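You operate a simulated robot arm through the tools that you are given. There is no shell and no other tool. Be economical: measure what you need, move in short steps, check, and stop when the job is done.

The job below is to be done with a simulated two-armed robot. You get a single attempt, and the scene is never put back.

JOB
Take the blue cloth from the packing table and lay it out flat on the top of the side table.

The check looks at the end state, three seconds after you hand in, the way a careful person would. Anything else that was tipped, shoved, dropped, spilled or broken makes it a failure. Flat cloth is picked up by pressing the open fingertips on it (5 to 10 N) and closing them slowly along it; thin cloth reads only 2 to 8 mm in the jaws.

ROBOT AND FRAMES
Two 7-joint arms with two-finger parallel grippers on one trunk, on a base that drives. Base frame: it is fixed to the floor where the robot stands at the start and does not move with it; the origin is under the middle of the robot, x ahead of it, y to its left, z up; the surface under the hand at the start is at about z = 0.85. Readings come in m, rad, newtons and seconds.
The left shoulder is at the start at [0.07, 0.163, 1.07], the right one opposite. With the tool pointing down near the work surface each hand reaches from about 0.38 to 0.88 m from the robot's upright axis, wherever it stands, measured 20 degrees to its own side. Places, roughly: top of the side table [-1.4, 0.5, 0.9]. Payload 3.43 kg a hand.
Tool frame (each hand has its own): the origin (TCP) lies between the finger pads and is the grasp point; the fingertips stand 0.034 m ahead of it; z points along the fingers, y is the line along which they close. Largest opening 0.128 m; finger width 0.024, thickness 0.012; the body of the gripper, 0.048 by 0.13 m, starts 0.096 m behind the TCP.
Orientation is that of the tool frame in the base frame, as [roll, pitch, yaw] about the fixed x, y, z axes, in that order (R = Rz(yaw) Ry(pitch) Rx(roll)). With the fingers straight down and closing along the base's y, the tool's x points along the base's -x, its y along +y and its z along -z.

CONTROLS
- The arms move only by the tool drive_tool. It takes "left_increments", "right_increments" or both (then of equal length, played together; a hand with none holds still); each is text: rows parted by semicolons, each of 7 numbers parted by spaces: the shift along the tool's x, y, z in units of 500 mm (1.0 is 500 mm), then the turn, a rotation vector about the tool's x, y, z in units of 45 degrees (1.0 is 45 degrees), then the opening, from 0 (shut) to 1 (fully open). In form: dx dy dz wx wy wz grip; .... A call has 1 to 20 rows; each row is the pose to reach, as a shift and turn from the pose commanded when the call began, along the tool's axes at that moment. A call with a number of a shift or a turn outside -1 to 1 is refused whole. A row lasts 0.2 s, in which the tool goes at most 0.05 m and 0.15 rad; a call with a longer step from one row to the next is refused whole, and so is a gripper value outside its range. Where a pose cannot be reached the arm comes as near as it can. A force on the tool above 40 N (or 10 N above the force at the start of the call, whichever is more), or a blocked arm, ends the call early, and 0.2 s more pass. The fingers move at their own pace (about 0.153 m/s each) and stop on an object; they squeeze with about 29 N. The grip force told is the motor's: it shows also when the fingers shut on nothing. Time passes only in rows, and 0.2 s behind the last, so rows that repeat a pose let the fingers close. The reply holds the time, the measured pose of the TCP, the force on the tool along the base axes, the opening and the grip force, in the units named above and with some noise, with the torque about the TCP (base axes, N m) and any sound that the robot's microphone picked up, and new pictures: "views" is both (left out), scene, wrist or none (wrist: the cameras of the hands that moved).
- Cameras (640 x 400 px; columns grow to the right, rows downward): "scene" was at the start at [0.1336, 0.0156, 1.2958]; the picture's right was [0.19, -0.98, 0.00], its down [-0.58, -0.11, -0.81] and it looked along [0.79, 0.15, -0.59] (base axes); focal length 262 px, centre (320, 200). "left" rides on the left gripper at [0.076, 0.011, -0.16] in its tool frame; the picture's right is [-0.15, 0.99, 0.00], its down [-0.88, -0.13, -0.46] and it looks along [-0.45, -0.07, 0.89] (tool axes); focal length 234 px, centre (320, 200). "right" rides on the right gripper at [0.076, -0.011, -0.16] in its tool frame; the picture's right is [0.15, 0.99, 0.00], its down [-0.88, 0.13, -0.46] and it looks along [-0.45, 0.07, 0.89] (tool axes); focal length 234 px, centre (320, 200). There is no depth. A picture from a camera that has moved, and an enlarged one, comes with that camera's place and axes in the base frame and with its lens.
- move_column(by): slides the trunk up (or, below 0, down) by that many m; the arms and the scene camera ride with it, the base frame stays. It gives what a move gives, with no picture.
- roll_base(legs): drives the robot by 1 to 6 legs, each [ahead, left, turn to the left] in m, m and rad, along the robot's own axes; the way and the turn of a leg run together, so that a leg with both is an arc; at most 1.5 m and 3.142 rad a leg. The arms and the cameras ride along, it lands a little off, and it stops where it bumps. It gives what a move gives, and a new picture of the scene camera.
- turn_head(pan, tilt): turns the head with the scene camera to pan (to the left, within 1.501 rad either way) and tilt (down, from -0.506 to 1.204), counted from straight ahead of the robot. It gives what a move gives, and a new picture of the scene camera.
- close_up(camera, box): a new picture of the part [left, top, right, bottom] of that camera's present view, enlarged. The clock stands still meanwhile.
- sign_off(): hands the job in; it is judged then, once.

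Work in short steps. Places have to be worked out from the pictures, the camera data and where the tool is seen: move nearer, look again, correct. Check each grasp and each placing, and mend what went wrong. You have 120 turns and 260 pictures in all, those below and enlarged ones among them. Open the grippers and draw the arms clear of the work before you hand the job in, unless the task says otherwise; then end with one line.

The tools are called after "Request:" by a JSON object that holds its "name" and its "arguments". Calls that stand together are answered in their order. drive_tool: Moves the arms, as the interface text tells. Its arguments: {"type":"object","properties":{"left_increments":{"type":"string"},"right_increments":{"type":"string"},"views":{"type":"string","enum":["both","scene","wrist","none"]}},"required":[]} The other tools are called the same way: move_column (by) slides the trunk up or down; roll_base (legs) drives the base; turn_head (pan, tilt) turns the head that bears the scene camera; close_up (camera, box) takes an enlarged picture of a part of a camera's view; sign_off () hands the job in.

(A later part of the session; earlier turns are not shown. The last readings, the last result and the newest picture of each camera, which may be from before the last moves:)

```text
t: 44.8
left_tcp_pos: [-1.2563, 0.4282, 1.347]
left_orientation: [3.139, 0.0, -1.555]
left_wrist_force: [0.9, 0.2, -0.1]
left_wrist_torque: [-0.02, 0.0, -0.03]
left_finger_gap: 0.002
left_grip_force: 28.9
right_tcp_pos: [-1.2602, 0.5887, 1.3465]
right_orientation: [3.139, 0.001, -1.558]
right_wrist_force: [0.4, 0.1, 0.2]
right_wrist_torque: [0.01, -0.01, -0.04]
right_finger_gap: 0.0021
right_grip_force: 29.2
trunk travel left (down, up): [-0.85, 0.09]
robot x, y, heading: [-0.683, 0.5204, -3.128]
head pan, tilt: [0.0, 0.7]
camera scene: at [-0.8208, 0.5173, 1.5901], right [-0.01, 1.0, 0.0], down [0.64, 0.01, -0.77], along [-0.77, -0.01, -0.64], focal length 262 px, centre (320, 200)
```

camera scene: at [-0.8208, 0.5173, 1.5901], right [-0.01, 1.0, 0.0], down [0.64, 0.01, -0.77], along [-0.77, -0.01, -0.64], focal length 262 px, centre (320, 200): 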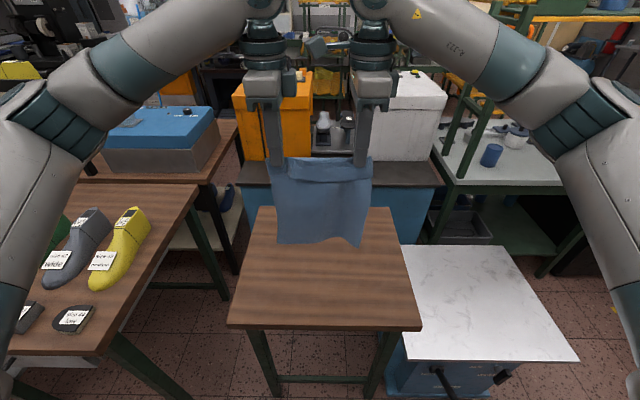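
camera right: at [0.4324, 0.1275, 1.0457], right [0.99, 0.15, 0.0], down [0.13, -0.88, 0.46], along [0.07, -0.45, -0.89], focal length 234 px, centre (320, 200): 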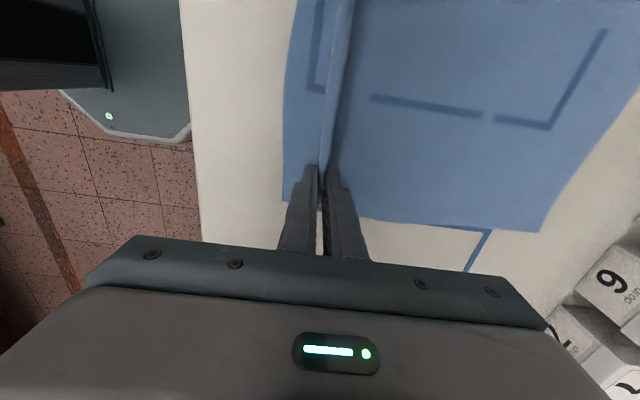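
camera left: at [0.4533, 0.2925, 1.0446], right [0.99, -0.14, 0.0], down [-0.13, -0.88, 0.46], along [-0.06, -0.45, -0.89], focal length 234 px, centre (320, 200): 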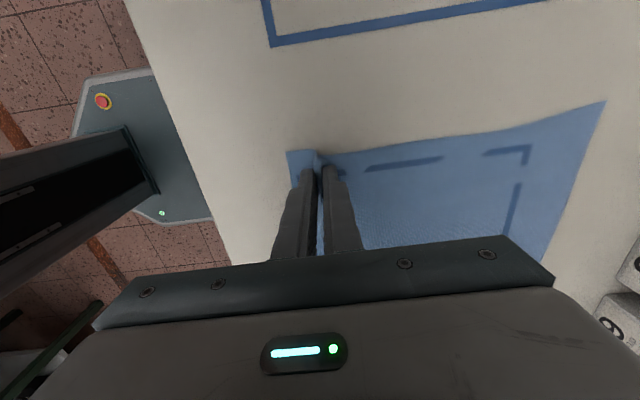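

Triangulating gives the table top at z≈0.82, x −1.71…−1.17, y 0.24…0.81. I roll 0.10 m ahead and reach the hands forward 0.16 m so the free hem ends up over the far part.

Request:
{"name": "roll_base", "arguments": {"legs": [[0.1, 0, -0.008]]}}

Request:
{"name": "drive_tool", "arguments": {"left_increments": "0 0.03 0 0 0 0 0; 0 0.07 0 0 0 0 0; 0 0.11 0 0 0 0 0; 0 0.15 0 0 0 0 0; 0 0.19 0 0 0 0 0; 0 0.23 0 0 0 0 0; 0 0.27 0 0 0 0 0; 0 0.3 0 0 0 0 0; 0 0.32 0 0 0 0 0", "right_increments": "0 0.03 0 0 0 0 0; 0 0.07 0 0 0 0 0; 0 0.11 0 0 0 0 0; 0 0.15 0 0 0 0 0; 0 0.19 0 0 0 0 0; 0 0.23 0 0 0 0 0; 0 0.27 0 0 0 0 0; 0 0.3 0 0 0 0 0; 0 0.32 0 0 0 0 0", "views": "scene"}}

```text
t: 46.0
left_tcp_pos: [-1.3516, 0.434, 1.3478]
left_orientation: [3.135, -0.001, -1.567]
left_wrist_force: [-0.2, 0.9, 0.3]
left_wrist_torque: [0.03, 0.06, -0.02]
left_finger_gap: 0.0022
left_grip_force: 28.5
right_tcp_pos: [-1.3518, 0.5938, 1.3479]
right_orientation: [3.135, -0.001, -1.569]
right_wrist_force: [0.1, 0.1, 0.4]
right_wrist_torque: [0.03, 0.05, 0.01]
right_finger_gap: 0.0021
right_grip_force: 28.4
trunk travel left (down, up): [-0.85, 0.09]
robot x, y, heading: [-0.7785, 0.5175, -3.136]
head pan, tilt: [0.0, 0.7]
camera scene: at [-0.9132, 0.5178, 1.5906], right [0.0, 1.0, 0.0], down [0.64, 0.0, -0.77], along [-0.77, 0.0, -0.64], focal length 262 px, centre (320, 200)
```

scene: 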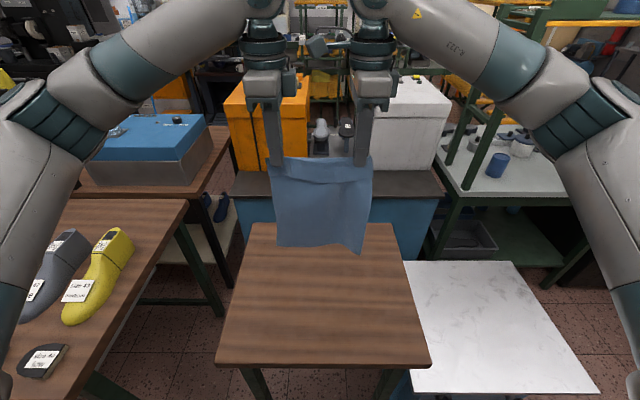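

```text
t: 48.0
left_tcp_pos: [-1.5166, 0.4333, 1.3459]
left_orientation: [-3.141, -0.001, -1.569]
left_wrist_force: [-0.8, 0.4, -1.0]
left_wrist_torque: [0.02, 0.0, -0.03]
left_finger_gap: 0.002
left_grip_force: 28.6
right_tcp_pos: [-1.5163, 0.5922, 1.3452]
right_orientation: [-3.141, -0.001, -1.569]
right_wrist_force: [-1.0, -0.3, -0.3]
right_wrist_torque: [0.02, 0.01, -0.02]
right_finger_gap: 0.002
right_grip_force: 29.2
trunk travel left (down, up): [-0.85, 0.09]
robot x, y, heading: [-0.7815, 0.5181, -3.142]
head pan, tilt: [0.0, 0.7]
camera scene: at [-0.9199, 0.5178, 1.5898], right [0.0, 1.0, 0.0], down [0.64, 0.0, -0.76], along [-0.76, 0.0, -0.64], focal length 262 px, centre (320, 200)
```

scene: 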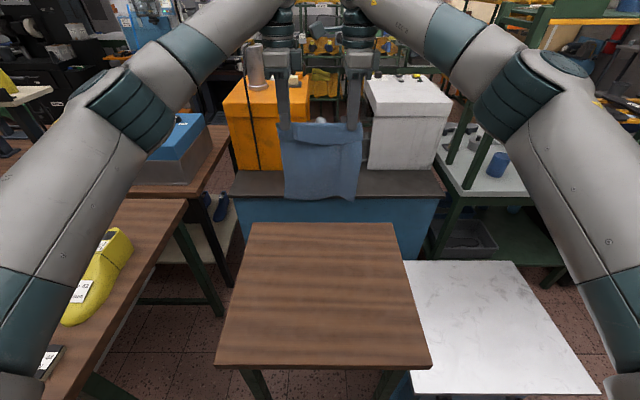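

The hem hangs at z≈1.08, over the far half of the table. I lower the trunk until the hem is just above the surface.

Request:
{"name": "move_column", "arguments": {"by": -0.22}}

Request:
{"name": "turn_head", "arguments": {"pan": 0.0, "tilt": 0.6}}

```text
t: 50.3
left_tcp_pos: [-1.5152, 0.4331, 1.1267]
left_orientation: [3.141, 0.0, -1.568]
left_wrist_force: [0.1, -0.1, 0.3]
left_wrist_torque: [-0.02, -0.02, 0.0]
left_finger_gap: 0.0018
left_grip_force: 29.6
right_tcp_pos: [-1.5147, 0.5929, 1.1263]
right_orientation: [3.139, 0.0, -1.568]
right_wrist_force: [-0.4, 0.3, 0.4]
right_wrist_torque: [0.01, -0.02, -0.01]
right_finger_gap: 0.002
right_grip_force: 28.5
trunk travel left (down, up): [-0.63, 0.31]
robot x, y, heading: [-0.7806, 0.5175, -3.138]
head pan, tilt: [0.0, 0.7]
```

```text
t: 51.0
left_tcp_pos: [-1.5142, 0.4336, 1.1277]
left_orientation: [-3.142, -0.001, -1.566]
left_wrist_force: [-0.3, -0.4, -0.7]
left_wrist_torque: [0.01, -0.02, -0.02]
left_finger_gap: 0.0023
left_grip_force: 29.1
right_tcp_pos: [-1.5166, 0.592, 1.1265]
right_orientation: [3.141, 0.0, -1.571]
right_wrist_force: [-0.4, 0.4, -0.2]
right_wrist_torque: [-0.01, -0.01, -0.05]
right_finger_gap: 0.0022
right_grip_force: 28.7
trunk travel left (down, up): [-0.63, 0.31]
robot x, y, heading: [-0.7828, 0.5204, -3.14]
head pan, tilt: [0.0, 0.6]
camera scene: at [-0.9224, 0.5179, 1.3785], right [0.0, 1.0, 0.0], down [0.57, 0.0, -0.82], along [-0.82, 0.0, -0.57], focal length 262 px, centre (320, 200)
```

scene: 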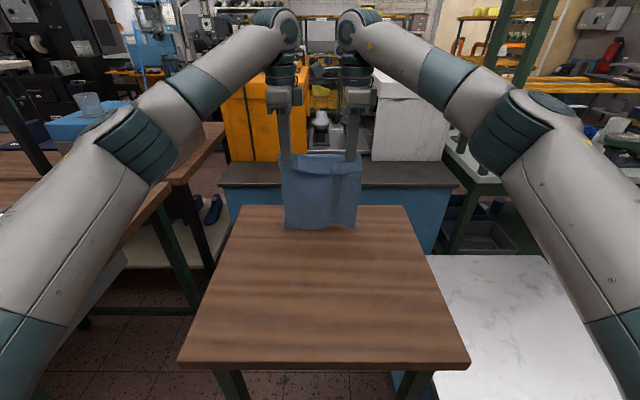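

Hem is about 4 cm above the surface. I go 4.5 cm farther forward and lower until the hem touches.

Request:
{"name": "drive_tool", "arguments": {"left_increments": "0 0.03 0 0 0 0 0; 0 0.06 0 0 0 0 0; 0 0.09 0 0 0 0 0; 0 0.09 0.03 0 0 0 0; 0 0.09 0.06 0 0 0 0; 0 0.09 0.09 0 0 0 0; 0 0.09 0.09 0 0 0 0", "right_increments": "0 0.03 0 0 0 0 0; 0 0.06 0 0 0 0 0; 0 0.09 0 0 0 0 0; 0 0.09 0.03 0 0 0 0; 0 0.09 0.06 0 0 0 0; 0 0.09 0.09 0 0 0 0; 0 0.09 0.09 0 0 0 0", "views": "both"}}

```text
t: 52.5
left_tcp_pos: [-1.5589, 0.4335, 1.0814]
left_orientation: [3.141, 0.001, -1.568]
left_wrist_force: [0.1, -0.2, 0.4]
left_wrist_torque: [0.02, 0.02, -0.04]
left_finger_gap: 0.0021
left_grip_force: 28.8
right_tcp_pos: [-1.5605, 0.593, 1.0808]
right_orientation: [3.138, 0.0, -1.568]
right_wrist_force: [-1.4, -0.4, -0.5]
right_wrist_torque: [-0.01, -0.01, -0.02]
right_finger_gap: 0.0021
right_grip_force: 29.2
trunk travel left (down, up): [-0.63, 0.31]
robot x, y, heading: [-0.7781, 0.5216, -3.137]
head pan, tilt: [0.0, 0.6]
camera scene: at [-0.9221, 0.5178, 1.3785], right [0.0, 1.0, 0.0], down [0.56, 0.0, -0.83], along [-0.83, 0.0, -0.56], focal length 262 px, centre (320, 200)
camera right: at [-1.5473, 0.5174, 1.2407], right [-0.99, -0.15, 0.0], down [-0.13, 0.88, 0.46], along [-0.07, 0.45, -0.89], focal length 234 px, centre (320, 200)
camera left: at [-1.5708, 0.3572, 1.2416], right [-0.99, 0.14, 0.0], down [0.13, 0.88, 0.46], along [0.06, 0.45, -0.89], focal length 234 px, centre (320, 200)
```

scene: 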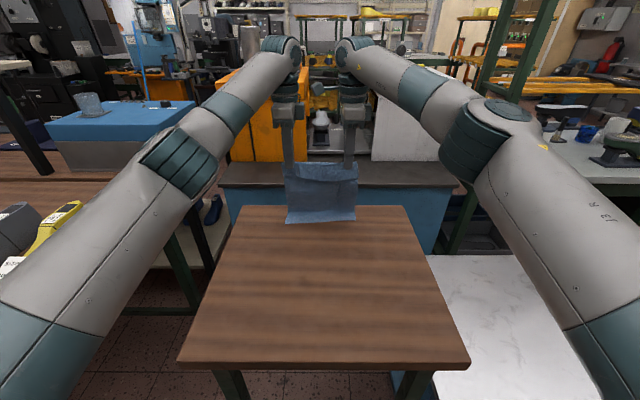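
right: 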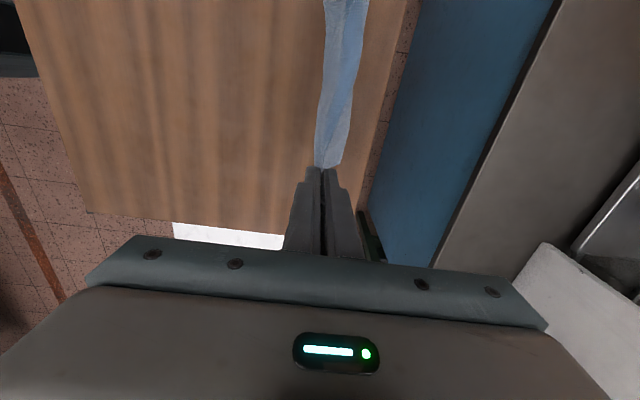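
left: 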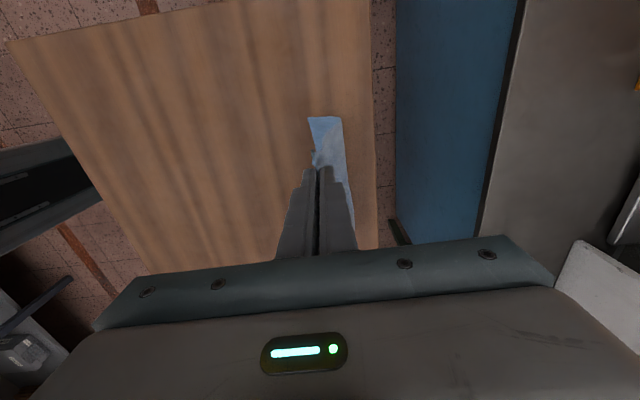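

I zoom to judge whether the hem touches the surface.

Request:
{"name": "close_up", "arguments": {"camera": "scene", "box": [260, 140, 380, 240]}}

Request:
{"name": "close_up", "arguments": {"camera": "left", "box": [240, 80, 420, 200]}}

```text
4.00 times, centred on (320, 190) of scene
camera zoom: at [-0.9221, 0.5178, 1.3785], right [0.0, 1.0, 0.0], down [0.56, 0.0, -0.83], along [-0.83, 0.0, -0.56], focal length 1046 px, centre (320, 240)
```

zoom: 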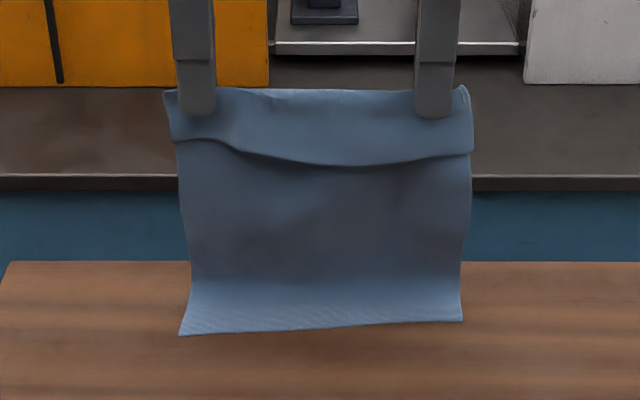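

```text
3.33 times, centred on (330, 140) of left
camera zoom: at [-1.5708, 0.3572, 1.2416], right [-0.99, 0.14, 0.0], down [0.13, 0.88, 0.46], along [0.06, 0.45, -0.89], focal length 781 px, centre (287, 400)
```

zoom: 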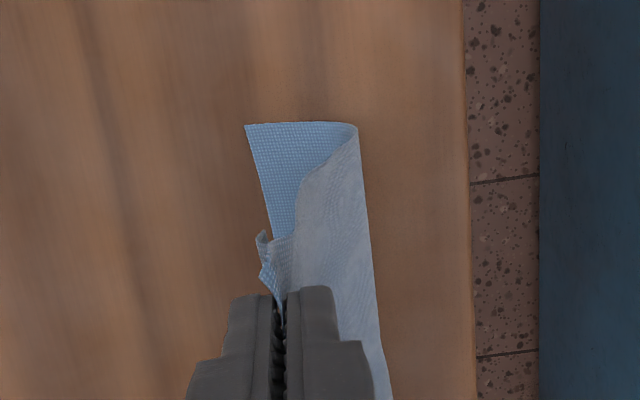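

The hem has touched (surface is z≈0.87, far edge x≈−1.645) but curled toward the robot. I raise until it hangs just clear so I can drag it the right way.

Request:
{"name": "drive_tool", "arguments": {"left_increments": "0 0.01 -0.04 0 0 0 0; 0 0.02 -0.08 0 0 0 0; 0 0.03 -0.115 0 0 0 0; 0 0.03 -0.115 0 0 0 0; 0 0.03 -0.115 0 0 0 0; 0 0.03 -0.115 0 0 0 0", "right_increments": "0 0.01 -0.04 0 0 0 0; 0 0.02 -0.08 0 0 0 0; 0 0.03 -0.115 0 0 0 0; 0 0.03 -0.115 0 0 0 0; 0 0.03 -0.115 0 0 0 0; 0 0.03 -0.115 0 0 0 0", "views": "none"}}

Request:
{"name": "close_up", "arguments": {"camera": "scene", "box": [260, 140, 380, 240]}}

Request:
{"name": "close_up", "arguments": {"camera": "left", "box": [240, 80, 420, 200]}}

```text
t: 54.0
left_tcp_pos: [-1.568, 0.4275, 1.136]
left_orientation: [3.141, 0.0, -1.567]
left_wrist_force: [-0.2, 0.9, 0.0]
left_wrist_torque: [0.02, 0.03, -0.04]
left_finger_gap: 0.0021
left_grip_force: 29.2
left hand out of reach, approached as far as the arm can: row 3, 4, 5, 6
right_tcp_pos: [-1.5673, 0.5939, 1.1359]
right_orientation: [3.14, 0.0, -1.57]
right_wrist_force: [0.9, -0.3, 0.0]
right_wrist_torque: [-0.01, -0.01, 0.01]
right_finger_gap: 0.0018
right_grip_force: 29.1
right hand out of reach, approached as far as the arm can: row 3, 4, 5, 6
trunk travel left (down, up): [-0.63, 0.31]
robot x, y, heading: [-0.7775, 0.5201, -3.137]
head pan, tilt: [0.0, 0.6]
```

```text
4.00 times, centred on (320, 190) of scene
camera zoom: at [-0.9226, 0.5177, 1.3785], right [0.0, 1.0, 0.0], down [0.57, 0.0, -0.82], along [-0.82, 0.0, -0.57], focal length 1046 px, centre (320, 240)
```

zoom: 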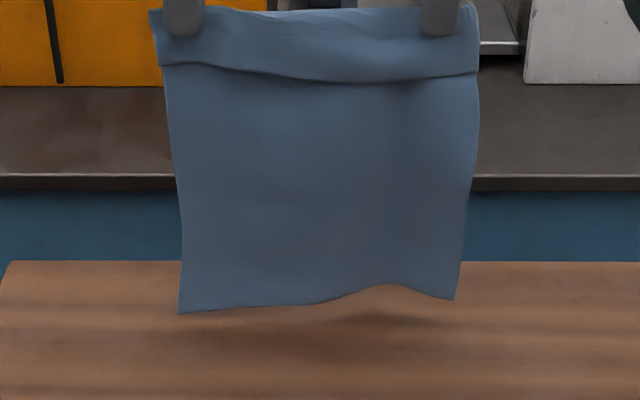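

```text
3.33 times, centred on (330, 140) of left
camera zoom: at [-1.5788, 0.3511, 1.2961], right [-0.99, 0.14, 0.0], down [0.13, 0.88, 0.46], along [0.06, 0.45, -0.89], focal length 781 px, centre (287, 400)
```

zoom: 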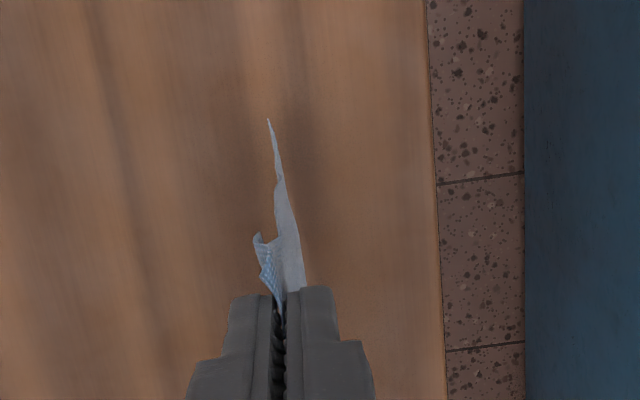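

The hem hangs free about 2 cm above the surface (z≈0.84). Now I move both hands toward the robot while lowering, so the hem trails behind and lays down.

Request:
{"name": "drive_tool", "arguments": {"left_increments": "0 -0.06 0.036 0 0 0 0; 0 -0.12 0.072 0 0 0 0; 0 -0.18 0.092 0 0 0 0; 0 -0.24 0.122 0 0 0 0; 0 -0.3 0.162 0 0 0 0", "right_increments": "0 -0.06 0.036 0 0 0 0; 0 -0.12 0.072 0 0 0 0; 0 -0.18 0.092 0 0 0 0; 0 -0.24 0.122 0 0 0 0; 0 -0.3 0.162 0 0 0 0", "views": "both"}}

```text
t: 55.1
left_tcp_pos: [-1.4159, 0.4276, 1.0569]
left_orientation: [3.14, -0.001, -1.566]
left_wrist_force: [0.4, 0.0, -0.4]
left_wrist_torque: [0.0, 0.02, 0.01]
left_finger_gap: 0.0018
left_grip_force: 29.3
right_tcp_pos: [-1.4159, 0.5934, 1.0542]
right_orientation: [3.14, -0.001, -1.569]
right_wrist_force: [-0.2, -0.5, 0.2]
right_wrist_torque: [0.02, 0.01, 0.02]
right_finger_gap: 0.002
right_grip_force: 29.1
trunk travel left (down, up): [-0.63, 0.31]
robot x, y, heading: [-0.78, 0.5204, -3.141]
head pan, tilt: [0.0, 0.6]
camera scene: at [-0.9217, 0.5175, 1.3787], right [0.0, 1.0, 0.0], down [0.56, 0.0, -0.83], along [-0.83, 0.0, -0.56], focal length 262 px, centre (320, 200)
camera right: at [-1.4043, 0.5185, 1.2149], right [-0.99, -0.15, 0.0], down [-0.13, 0.88, 0.46], along [-0.07, 0.45, -0.89], focal length 234 px, centre (320, 200)
camera left: at [-1.4263, 0.3514, 1.2167], right [-0.99, 0.14, 0.0], down [0.13, 0.88, 0.46], along [0.06, 0.45, -0.89], focal length 234 px, centre (320, 200)
```

scene: 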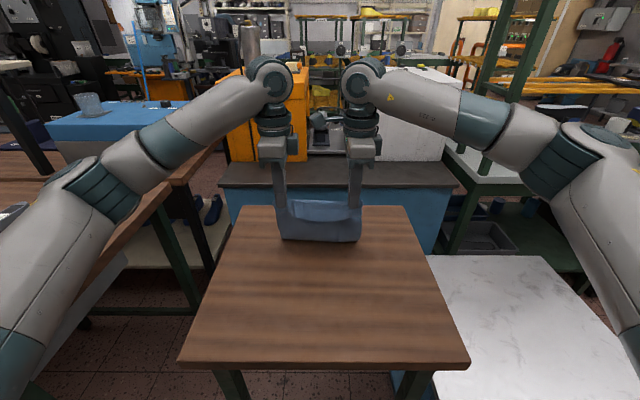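
right: 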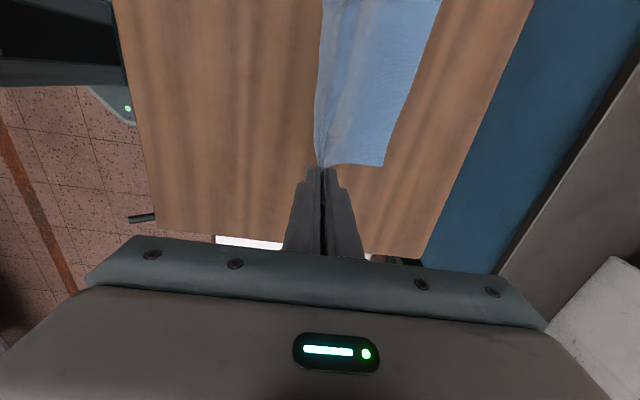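
left: 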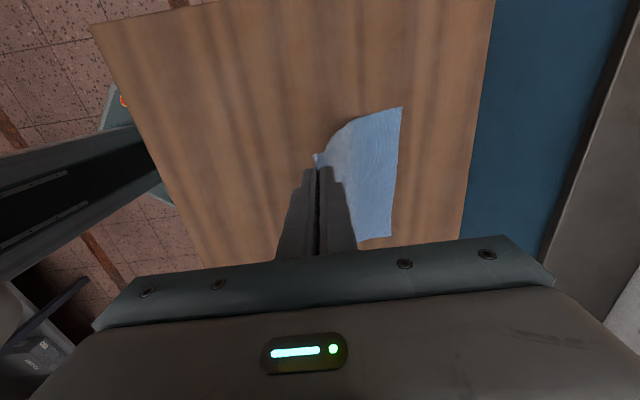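

The hem lies at x≈−1.545 and trails correctly. I continue the arc down to about 2 cm above the surface.

Request:
{"name": "drive_tool", "arguments": {"left_increments": "0 -0.062 0.012 0 0 0 0; 0 -0.095 0.05 0 0 0 0; 0 -0.122 0.082 0 0 0 0; 0 -0.145 0.115 0 0 0 0; 0 -0.162 0.142 0 0 0 0; 0 -0.178 0.172 0 0 0 0; 0 -0.192 0.202 0 0 0 0; 0 -0.205 0.232 0 0 0 0; 0 -0.214 0.262 0 0 0 0; 0 -0.222 0.3 0 0 0 0", "right_increments": "0 -0.062 0.012 0 0 0 0; 0 -0.095 0.05 0 0 0 0; 0 -0.122 0.082 0 0 0 0; 0 -0.145 0.115 0 0 0 0; 0 -0.162 0.142 0 0 0 0; 0 -0.178 0.172 0 0 0 0; 0 -0.192 0.202 0 0 0 0; 0 -0.205 0.232 0 0 0 0; 0 -0.214 0.262 0 0 0 0; 0 -0.222 0.3 0 0 0 0", "views": "both"}}

```text
t: 57.4
left_tcp_pos: [-1.3055, 0.4284, 0.9074]
left_orientation: [3.141, 0.001, -1.567]
left_wrist_force: [0.0, -0.3, 0.7]
left_wrist_torque: [-0.02, -0.01, 0.01]
left_finger_gap: 0.0021
left_grip_force: 29.0
right_tcp_pos: [-1.306, 0.5946, 0.9049]
right_orientation: [-3.141, 0.001, -1.569]
right_wrist_force: [0.2, -0.5, -0.5]
right_wrist_torque: [0.02, -0.02, 0.0]
right_finger_gap: 0.0018
right_grip_force: 28.8
trunk travel left (down, up): [-0.63, 0.31]
robot x, y, heading: [-0.7822, 0.5161, -3.134]
head pan, tilt: [0.0, 0.6]
camera scene: at [-0.9228, 0.518, 1.3785], right [0.0, 1.0, 0.0], down [0.57, 0.0, -0.82], along [-0.82, 0.0, -0.57], focal length 262 px, centre (320, 200)
camera right: at [-1.2935, 0.5202, 1.0644], right [-0.99, -0.15, 0.0], down [-0.13, 0.88, 0.46], along [-0.07, 0.45, -0.89], focal length 234 px, centre (320, 200)
camera left: at [-1.3167, 0.3522, 1.066], right [-0.99, 0.14, 0.0], down [0.13, 0.88, 0.46], along [0.07, 0.45, -0.89], focal length 234 px, centre (320, 200)
```

scene: 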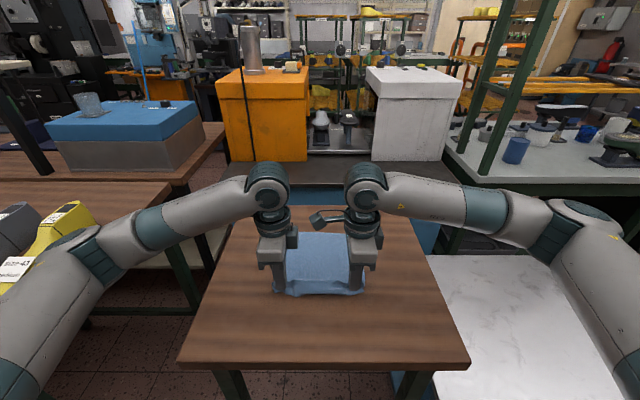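
right: 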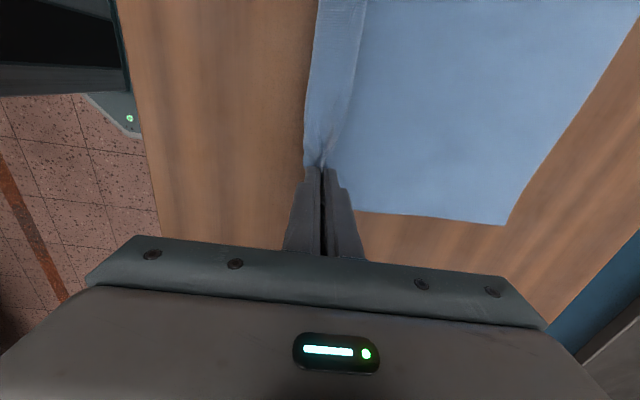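
left: 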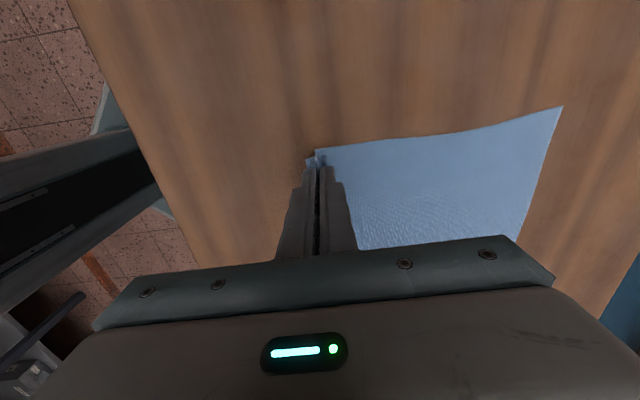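

The main sheet is nearly laid out. I zoom in on the flap at the held edge before lowering further.

Request:
{"name": "close_up", "arguments": {"camera": "scene", "box": [250, 210, 390, 310]}}

Request:
{"name": "close_up", "arguments": {"camera": "right", "box": [240, 60, 480, 220]}}

Request:
{"name": "close_up", "arguments": {"camera": "left", "box": [260, 100, 440, 220]}}

```text
4.00 times, centred on (320, 260) of scene
camera zoom: at [-0.9228, 0.518, 1.3785], right [0.0, 1.0, 0.0], down [0.57, 0.0, -0.82], along [-0.82, 0.0, -0.57], focal length 1046 px, centre (320, -40)
```

zoom: 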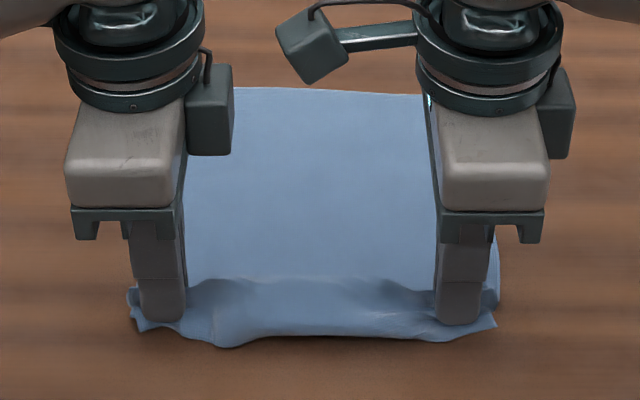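

```text
2.50 times, centred on (360, 140) of right
camera zoom: at [-1.2935, 0.5202, 1.0644], right [-0.99, -0.15, 0.0], down [-0.13, 0.88, 0.46], along [-0.07, 0.45, -0.89], focal length 585 px, centre (220, 350)
```

zoom: 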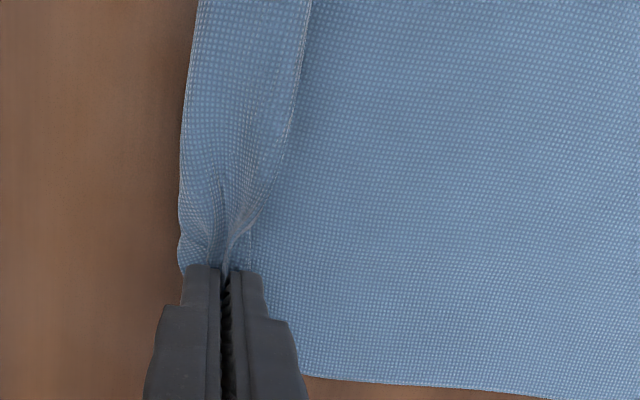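

```text
3.33 times, centred on (350, 160) of left
camera zoom: at [-1.3167, 0.3522, 1.066], right [-0.99, 0.14, 0.0], down [0.13, 0.88, 0.46], along [0.07, 0.45, -0.89], focal length 781 px, centre (220, 333)
```

zoom: 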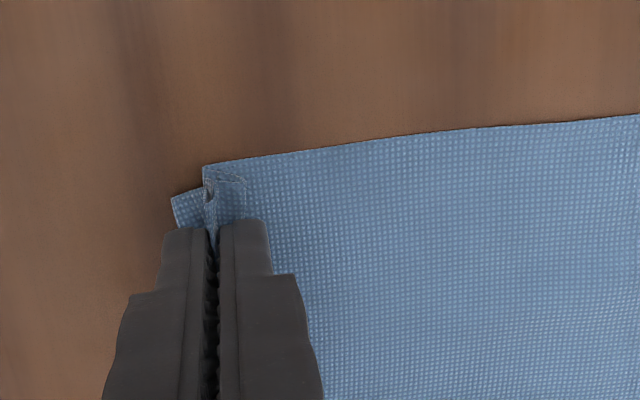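

The flap already leans toward the robot. I lower to light contact; then opening slowly while pressing should spread the fold flat.

Request:
{"name": "drive_tool", "arguments": {"left_increments": "0 0 0.02 0 0 0 0; 0 0 0.04 0 0 0 0; 0 0 0.046 0 0 0 0; 0 0 0.046 0 0 0 0", "right_increments": "0 0 0.02 0 0 0 0; 0 0 0.036 0 0 0 0; 0 0 0.042 0 0 0 0; 0 0 0.042 0 0 0 0", "views": "none"}}

```text
t: 58.0
left_tcp_pos: [-1.3064, 0.4292, 0.8961]
left_orientation: [3.124, 0.004, -1.565]
left_wrist_force: [4.8, -1.2, 24.1]
left_wrist_torque: [-0.18, -0.16, 0.02]
left_finger_gap: 0.002
left_grip_force: 29.4
right_tcp_pos: [-1.3068, 0.5943, 0.8968]
right_orientation: [3.124, -0.007, -1.568]
right_wrist_force: [5.1, 2.4, 25.7]
right_wrist_torque: [0.28, -0.1, -0.05]
right_finger_gap: 0.0019
right_grip_force: 28.8
trunk travel left (down, up): [-0.63, 0.31]
robot x, y, heading: [-0.7802, 0.5193, -3.138]
head pan, tilt: [0.0, 0.6]
stopped in row 3 (right hand): the force on the tool passed its limit at 44 N (the readings are from after the stop); the commanded pose is now the measured one
```

Contact came at TCP z≈0.897 (surface ≈0.863) with 25 N; I ease up by about 2 mm to a light press.

Request:
{"name": "drive_tool", "arguments": {"left_increments": "0 0 -0.002 0 0 0 0; 0 0 -0.004 0 0 0 0; 0 0 -0.004 0 0 0 0", "right_increments": "0 0 -0.002 0 0 0 0; 0 0 -0.004 0 0 0 0; 0 0 -0.004 0 0 0 0", "views": "none"}}

```text
t: 58.8
left_tcp_pos: [-1.3066, 0.4281, 0.8956]
left_orientation: [3.127, 0.004, -1.563]
left_wrist_force: [-1.5, 1.2, 22.7]
left_wrist_torque: [-0.11, 0.04, -0.03]
left_finger_gap: 0.0022
left_grip_force: 28.5
right_tcp_pos: [-1.307, 0.5939, 0.896]
right_orientation: [3.124, -0.006, -1.57]
right_wrist_force: [1.2, 0.7, 34.3]
right_wrist_torque: [0.16, 0.01, 0.0]
right_finger_gap: 0.0019
right_grip_force: 28.9
trunk travel left (down, up): [-0.63, 0.31]
robot x, y, heading: [-0.7834, 0.5182, -3.14]
head pan, tilt: [0.0, 0.6]
```

Still pressing too hard; I raise a bit more.

Request:
{"name": "drive_tool", "arguments": {"left_increments": "0 0 -0.003 0 0 0 0; 0 0 -0.005 0 0 0 0; 0 0 -0.005 0 0 0 0", "right_increments": "0 0 -0.004 0 0 0 0; 0 0 -0.007 0 0 0 0; 0 0 -0.007 0 0 0 0", "views": "none"}}

```text
t: 59.6
left_tcp_pos: [-1.3073, 0.4289, 0.896]
left_orientation: [3.128, 0.004, -1.567]
left_wrist_force: [1.7, 1.7, 11.3]
left_wrist_torque: [-0.03, -0.06, -0.01]
left_finger_gap: 0.0018
left_grip_force: 29.3
right_tcp_pos: [-1.3078, 0.5921, 0.8966]
right_orientation: [3.129, -0.003, -1.571]
right_wrist_force: [1.0, -2.5, 12.8]
right_wrist_torque: [0.01, -0.01, 0.02]
right_finger_gap: 0.0021
right_grip_force: 28.5
trunk travel left (down, up): [-0.63, 0.31]
robot x, y, heading: [-0.7812, 0.5178, -3.138]
head pan, tilt: [0.0, 0.6]
```

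Light press now. I open slowly while shifting toward the robot by half the opening, so only the outer fingers slide and spread the flap outward.

Request:
{"name": "drive_tool", "arguments": {"left_increments": "0 0 -0.002 0 0 0 0; 0 -0.006 -0.002 0 0 0 0.05; 0 -0.013 -0.002 0 0 0 0.1; 0 -0.019 -0.002 0 0 0 0.15; 0 -0.026 -0.002 0 0 0 0.2; 0 -0.032 -0.002 0 0 0 0.25; 0 -0.038 -0.002 0 0 0 0.3; 0 -0.045 -0.002 0 0 0 0.35; 0 -0.051 -0.002 0 0 0 0.4; 0 -0.051 -0.002 0 0 0 0.4", "right_increments": "0 0 -0.002 0 0 0 0; 0 -0.006 -0.002 0 0 0 0.05; 0 -0.013 -0.002 0 0 0 0.1; 0 -0.019 -0.002 0 0 0 0.15; 0 -0.026 -0.002 0 0 0 0.2; 0 -0.032 -0.002 0 0 0 0.25; 0 -0.038 -0.002 0 0 0 0.3; 0 -0.045 -0.002 0 0 0 0.35; 0 -0.051 -0.002 0 0 0 0.4; 0 -0.051 -0.002 0 0 0 0.4", "views": "both"}}

```text
t: 61.8
left_tcp_pos: [-1.284, 0.4291, 0.8954]
left_orientation: [3.13, 0.004, -1.564]
left_wrist_force: [-2.0, 0.4, 10.7]
left_wrist_torque: [-0.06, -0.11, -0.03]
left_finger_gap: 0.0499
left_grip_force: 0.0
right_tcp_pos: [-1.2835, 0.5941, 0.8974]
right_orientation: [3.132, -0.002, -1.57]
right_wrist_force: [0.2, 0.3, 0.2]
right_wrist_torque: [0.02, 0.05, -0.02]
right_finger_gap: 0.0513
right_grip_force: 0.0
trunk travel left (down, up): [-0.63, 0.31]
robot x, y, heading: [-0.7833, 0.5181, -3.136]
head pan, tilt: [0.0, 0.6]
camera scene: at [-0.9219, 0.5181, 1.3787], right [0.0, 1.0, 0.0], down [0.56, 0.0, -0.83], along [-0.83, 0.0, -0.56], focal length 262 px, centre (320, 200)
camera right: at [-1.2699, 0.5195, 1.0576], right [-0.99, -0.15, 0.01], down [-0.13, 0.88, 0.45], along [-0.08, 0.45, -0.89], focal length 234 px, centre (320, 200)
camera left: at [-1.2923, 0.3513, 1.0552], right [-0.99, 0.14, 0.01], down [0.13, 0.88, 0.46], along [0.05, 0.45, -0.89], focal length 234 px, centre (320, 200)
```

scene: 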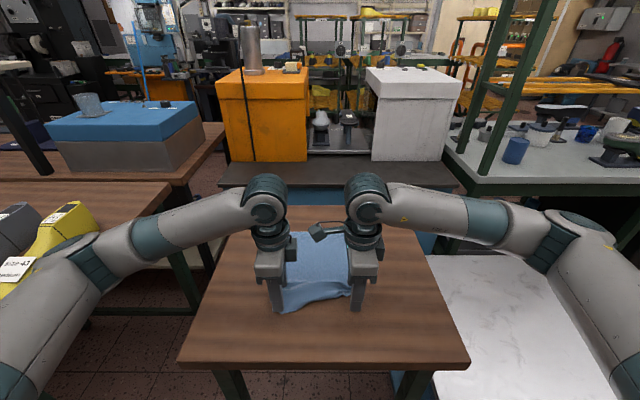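
right: 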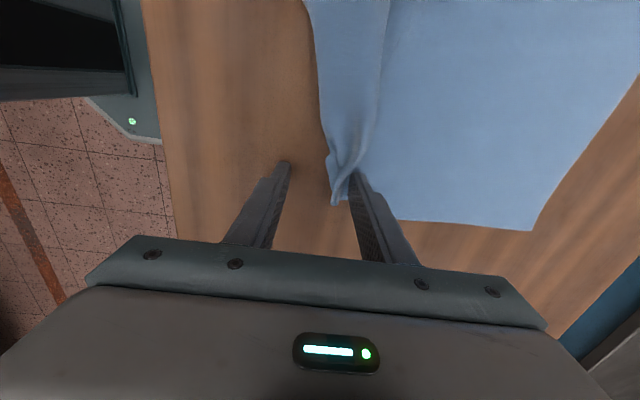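
left: 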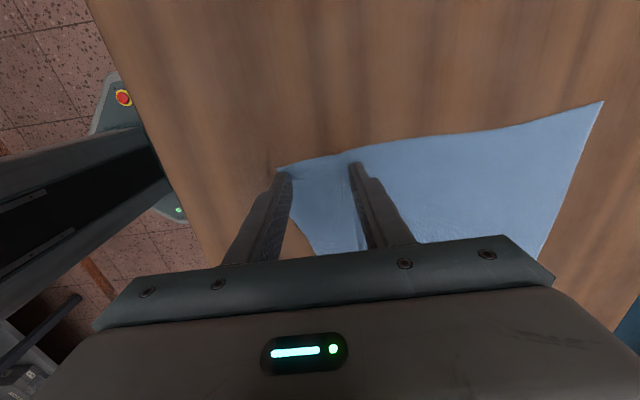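

The left corner spread out; the right corner is still folded. I lift both hands clear and look.

Request:
{"name": "drive_tool", "arguments": {"left_increments": "0 0 -0.04 0 0 0 0.4; 0 0 -0.12 0 0 0 0.4; 0 0 -0.2 0 0 0 0.4; 0.1 0 -0.2 0 0 0 0.4; 0.2 0 -0.2 0 0 0 0.4", "right_increments": "0 0 -0.04 0 0 0 0.4; 0 0 -0.12 0 0 0 0.4; 0 0 -0.2 0 0 0 0.4; -0.1 0 -0.2 0 0 0 0.4; -0.2 0 -0.2 0 0 0 0.4", "views": "wrist"}}

Request:
{"name": "turn_head", "arguments": {"pan": 0.0, "tilt": 0.9}}

Request:
{"name": "close_up", "arguments": {"camera": "scene", "box": [240, 130, 400, 230]}}

```text
t: 63.0
left_tcp_pos: [-1.2823, 0.3292, 0.9972]
left_orientation: [3.131, 0.004, -1.566]
left_wrist_force: [-0.1, -0.4, 0.5]
left_wrist_torque: [-0.04, 0.05, 0.03]
left_finger_gap: 0.0511
left_grip_force: 0.0
right_tcp_pos: [-1.2828, 0.6938, 0.9984]
right_orientation: [3.13, -0.003, -1.568]
right_wrist_force: [0.0, -0.4, 0.0]
right_wrist_torque: [0.01, 0.05, -0.02]
right_finger_gap: 0.0512
right_grip_force: 0.0
trunk travel left (down, up): [-0.63, 0.31]
robot x, y, heading: [-0.7831, 0.5205, -3.142]
head pan, tilt: [0.0, 0.6]
camera right: at [-1.268, 0.6198, 1.1595], right [-0.99, -0.15, 0.01], down [-0.13, 0.88, 0.45], along [-0.08, 0.45, -0.89], focal length 234 px, centre (320, 200)
camera left: at [-1.2912, 0.2521, 1.1568], right [-0.99, 0.14, 0.01], down [0.13, 0.88, 0.46], along [0.05, 0.45, -0.89], focal length 234 px, centre (320, 200)
```

right: 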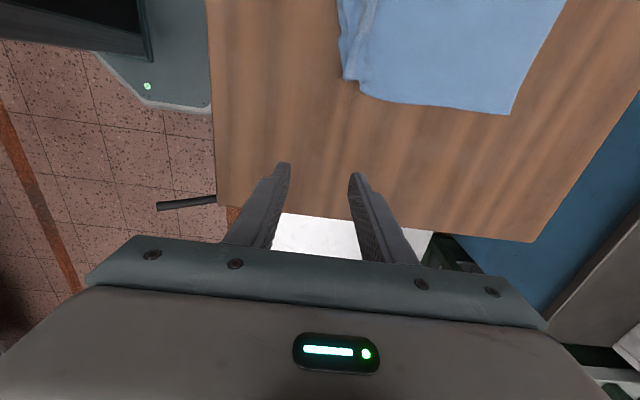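
left: 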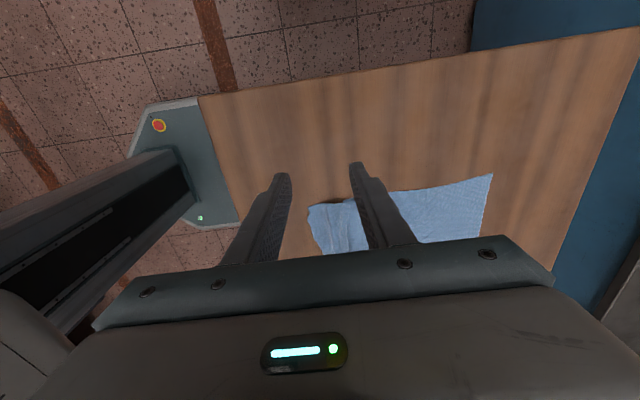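

```text
t: 63.8
left_tcp_pos: [-1.2837, 0.3302, 0.9963]
left_orientation: [3.132, 0.005, -1.562]
left_wrist_force: [-0.4, -0.1, -0.3]
left_wrist_torque: [0.02, -0.01, 0.0]
left_finger_gap: 0.0514
left_grip_force: 0.2
right_tcp_pos: [-1.2833, 0.6924, 0.9986]
right_orientation: [3.131, -0.004, -1.57]
right_wrist_force: [-0.3, 0.0, -1.7]
right_wrist_torque: [-0.02, -0.01, 0.0]
right_finger_gap: 0.0512
right_grip_force: 0.0
trunk travel left (down, up): [-0.63, 0.31]
robot x, y, heading: [-0.7801, 0.5219, -3.138]
head pan, tilt: [0.0, 0.901]
camera scene: at [-0.9097, 0.518, 1.3538], right [0.0, 1.0, 0.0], down [0.78, 0.0, -0.62], along [-0.62, 0.0, -0.78], focal length 262 px, centre (320, 200)
```

scene: 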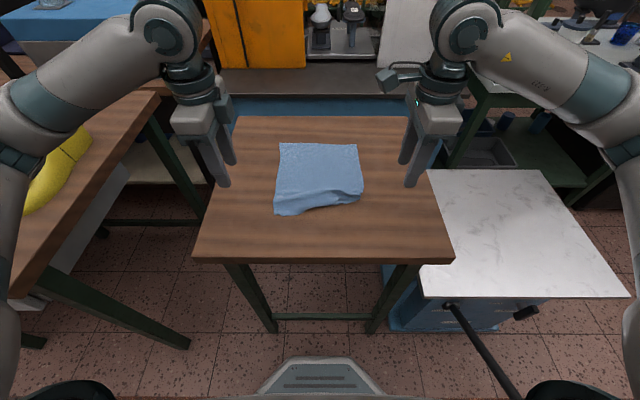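

```text
4.00 times, centred on (320, 180) of scene
camera zoom: at [-0.9097, 0.518, 1.3538], right [0.0, 1.0, 0.0], down [0.78, 0.0, -0.62], along [-0.62, 0.0, -0.78], focal length 1046 px, centre (320, 280)
```

zoom: 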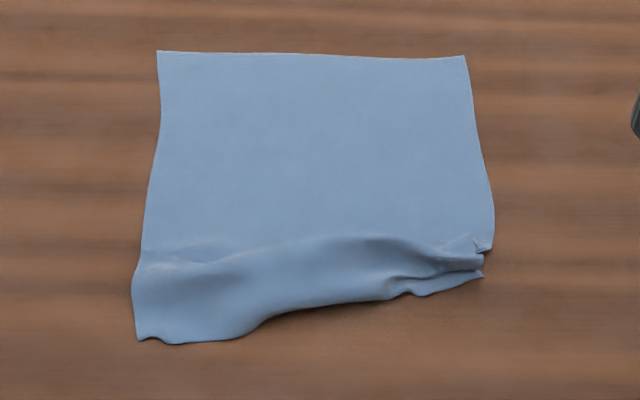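

The sheet is flat apart from the near-right corner and a ridge along the near edge. I look at that corner through the right wrist camera.

Request:
{"name": "close_up", "arguments": {"camera": "right", "box": [310, 0, 470, 110]}}

Request:
{"name": "close_up", "arguments": {"camera": "scene", "box": [300, 170, 380, 220]}}

```text
3.64 times, centred on (390, 55) of right
camera zoom: at [-1.2697, 0.6194, 1.1586], right [-0.99, -0.15, 0.01], down [-0.13, 0.88, 0.45], along [-0.08, 0.45, -0.89], focal length 852 px, centre (66, 727)
```

zoom: 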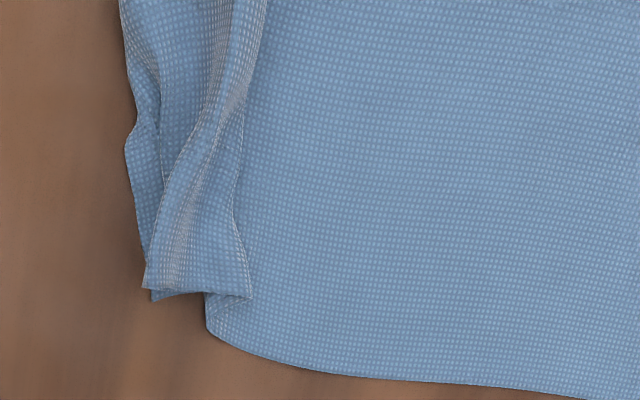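

```text
8.00 times, centred on (340, 195) of scene
camera zoom: at [-0.9097, 0.518, 1.3538], right [0.0, 1.0, 0.0], down [0.78, 0.0, -0.62], along [-0.62, 0.0, -0.78], focal length 2092 px, centre (160, 240)
```

zoom: 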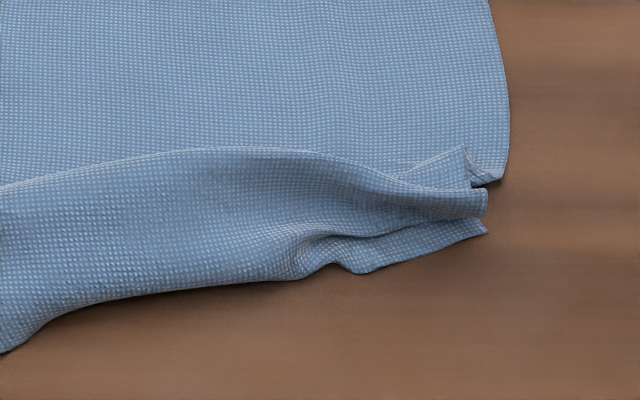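

The crest folded back over the sheet, with the flap hem at about (−1.29, 0.60). I close the right fingers and come down to just above that flap strip, to press and drag it toward the robot.

Request:
{"name": "drive_tool", "arguments": {"right_increments": "0.05 0.005 0 0 0 0 0; 0.12 0.01 0 0 0 0 0; 0.19 0.01 0 0 0 0 0; 0.19 0.01 0.06 0 0 0 0; 0.19 0.01 0.12 0 0 0 0; 0.19 0.01 0.18 0 0 0 0", "views": "both"}}

Request:
{"name": "close_up", "arguments": {"camera": "scene", "box": [280, 140, 400, 220]}}

```text
t: 65.2
left_tcp_pos: [-1.2837, 0.3292, 0.9961]
left_orientation: [3.131, 0.003, -1.563]
left_wrist_force: [-0.7, 0.2, 0.5]
left_wrist_torque: [0.0, -0.01, 0.03]
left_finger_gap: 0.0514
left_grip_force: 0.0
right_tcp_pos: [-1.2873, 0.5988, 0.9067]
right_orientation: [3.132, -0.005, -1.57]
right_wrist_force: [-1.3, 0.4, -0.6]
right_wrist_torque: [-0.02, -0.01, 0.03]
right_finger_gap: 0.0002
right_grip_force: 29.3
trunk travel left (down, up): [-0.63, 0.31]
robot x, y, heading: [-0.7789, 0.5203, -3.136]
head pan, tilt: [0.0, 0.901]
camera scene: at [-0.91, 0.5183, 1.3537], right [0.0, 1.0, 0.0], down [0.78, 0.0, -0.62], along [-0.62, 0.0, -0.78], focal length 262 px, centre (320, 200)
camera right: at [-1.2753, 0.5242, 1.0665], right [-0.99, -0.15, 0.01], down [-0.13, 0.88, 0.45], along [-0.08, 0.45, -0.89], focal length 234 px, centre (320, 200)
```

scene: 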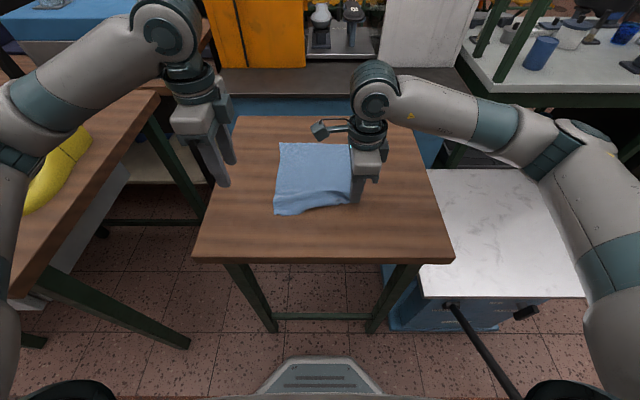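
right: 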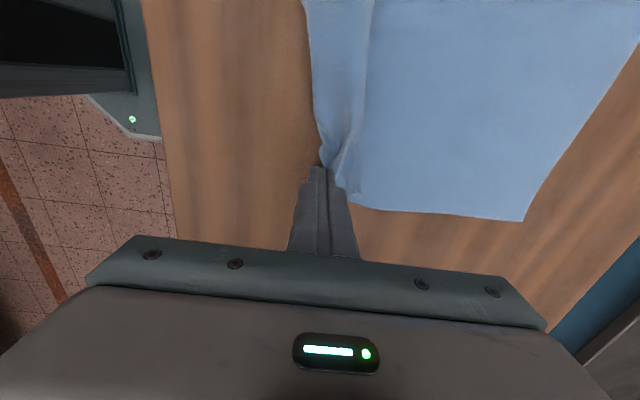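

```text
5.00 times, centred on (340, 180) of scene
camera zoom: at [-0.91, 0.5183, 1.3537], right [0.0, 1.0, 0.0], down [0.78, 0.0, -0.62], along [-0.62, 0.0, -0.78], focal length 1308 px, centre (220, 300)
```

zoom: 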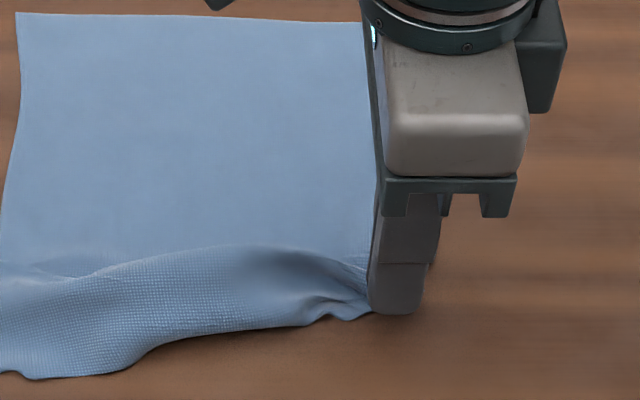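

The finger covers the flap corner only partly; I shift 8 mm inward and lower to contact.

Request:
{"name": "drive_tool", "arguments": {"right_increments": "0.016 0 0 0 0 0 0; 0.016 0 0.01 0 0 0 0; 0.016 0 0.018 0 0 0 0; 0.016 0 0.018 0 0 0 0", "views": "none"}}

```text
t: 66.2
left_tcp_pos: [-1.2838, 0.3302, 0.9965]
left_orientation: [3.131, 0.003, -1.562]
left_wrist_force: [0.5, 0.9, -0.1]
left_wrist_torque: [-0.01, 0.01, 0.01]
left_finger_gap: 0.0513
left_grip_force: 0.0
right_tcp_pos: [-1.2898, 0.5894, 0.8989]
right_orientation: [3.131, -0.004, -1.571]
right_wrist_force: [-0.6, 0.3, 0.5]
right_wrist_torque: [-0.01, 0.01, 0.02]
right_finger_gap: 0.0
right_grip_force: 29.1
trunk travel left (down, up): [-0.63, 0.31]
robot x, y, heading: [-0.7819, 0.5171, -3.141]
head pan, tilt: [0.0, 0.901]
```

Not touching yet; down in small steps.

Request:
{"name": "drive_tool", "arguments": {"right_increments": "0 0 0.003 0 0 0 0; 0 0 0.006 0 0 0 0; 0 0 0.006 0 0 0 0", "views": "none"}}

```text
t: 67.0
left_tcp_pos: [-1.2826, 0.3302, 0.9969]
left_orientation: [3.134, 0.004, -1.564]
left_wrist_force: [-0.1, -0.1, -0.1]
left_wrist_torque: [-0.04, -0.03, 0.01]
left_finger_gap: 0.0515
left_grip_force: 0.0
right_tcp_pos: [-1.2898, 0.5896, 0.8961]
right_orientation: [3.128, -0.004, -1.571]
right_wrist_force: [0.0, 2.4, 8.0]
right_wrist_torque: [0.13, 0.09, 0.01]
right_finger_gap: 0.0
right_grip_force: 28.7
trunk travel left (down, up): [-0.63, 0.31]
robot x, y, heading: [-0.784, 0.5168, -3.138]
head pan, tilt: [0.0, 0.901]
```

8 N press on the flap. I drag it 7 cm toward the robot and slightly outward.

Request:
{"name": "drive_tool", "arguments": {"right_increments": "-0.002 -0.018 0 0 0 0 0; -0.004 -0.036 0 0 0 0 0; -0.008 -0.054 0 0 0 0 0; -0.012 -0.072 0 0 0 0 0; -0.016 -0.09 0 0 0 0 0; -0.02 -0.108 0 0 0 0 0; -0.024 -0.126 0 0 0 0 0; -0.028 -0.144 0 0 0 0 0", "views": "wrist"}}

Request:
{"name": "close_up", "arguments": {"camera": "scene", "box": [260, 130, 400, 220]}}

```text
t: 68.8
left_tcp_pos: [-1.2828, 0.3287, 0.9982]
left_orientation: [3.131, 0.002, -1.565]
left_wrist_force: [0.2, -0.1, -0.6]
left_wrist_torque: [0.01, 0.0, 0.02]
left_finger_gap: 0.0511
left_grip_force: 0.1
right_tcp_pos: [-1.2181, 0.6053, 0.8954]
right_orientation: [3.13, -0.004, -1.57]
right_wrist_force: [-4.9, -0.7, 20.0]
right_wrist_torque: [0.0, 0.35, 0.04]
right_finger_gap: 0.0003
right_grip_force: 29.3
trunk travel left (down, up): [-0.63, 0.31]
robot x, y, heading: [-0.7819, 0.5172, -3.143]
head pan, tilt: [0.0, 0.901]
camera right: at [-1.2034, 0.5308, 1.0557], right [-0.99, -0.15, 0.01], down [-0.12, 0.88, 0.45], along [-0.08, 0.45, -0.89], focal length 234 px, centre (320, 200)
```

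right: 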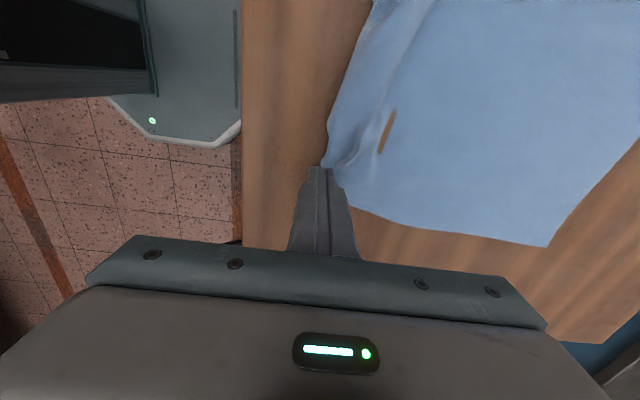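

```text
4.44 times, centred on (330, 175) of scene
camera zoom: at [-0.9085, 0.5175, 1.3538], right [0.0, 1.0, 0.0], down [0.78, 0.0, -0.62], along [-0.62, 0.0, -0.78], focal length 1162 px, centre (276, 311)
```

zoom: 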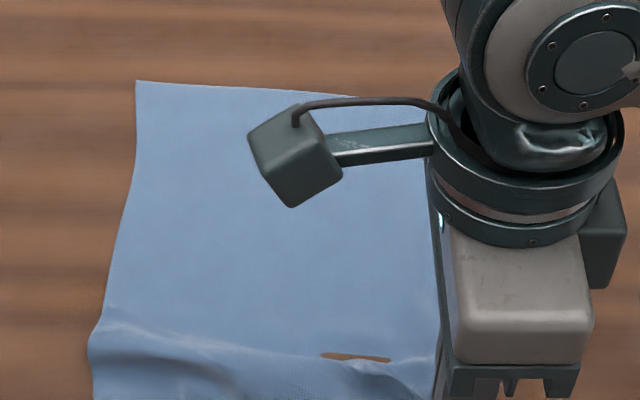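

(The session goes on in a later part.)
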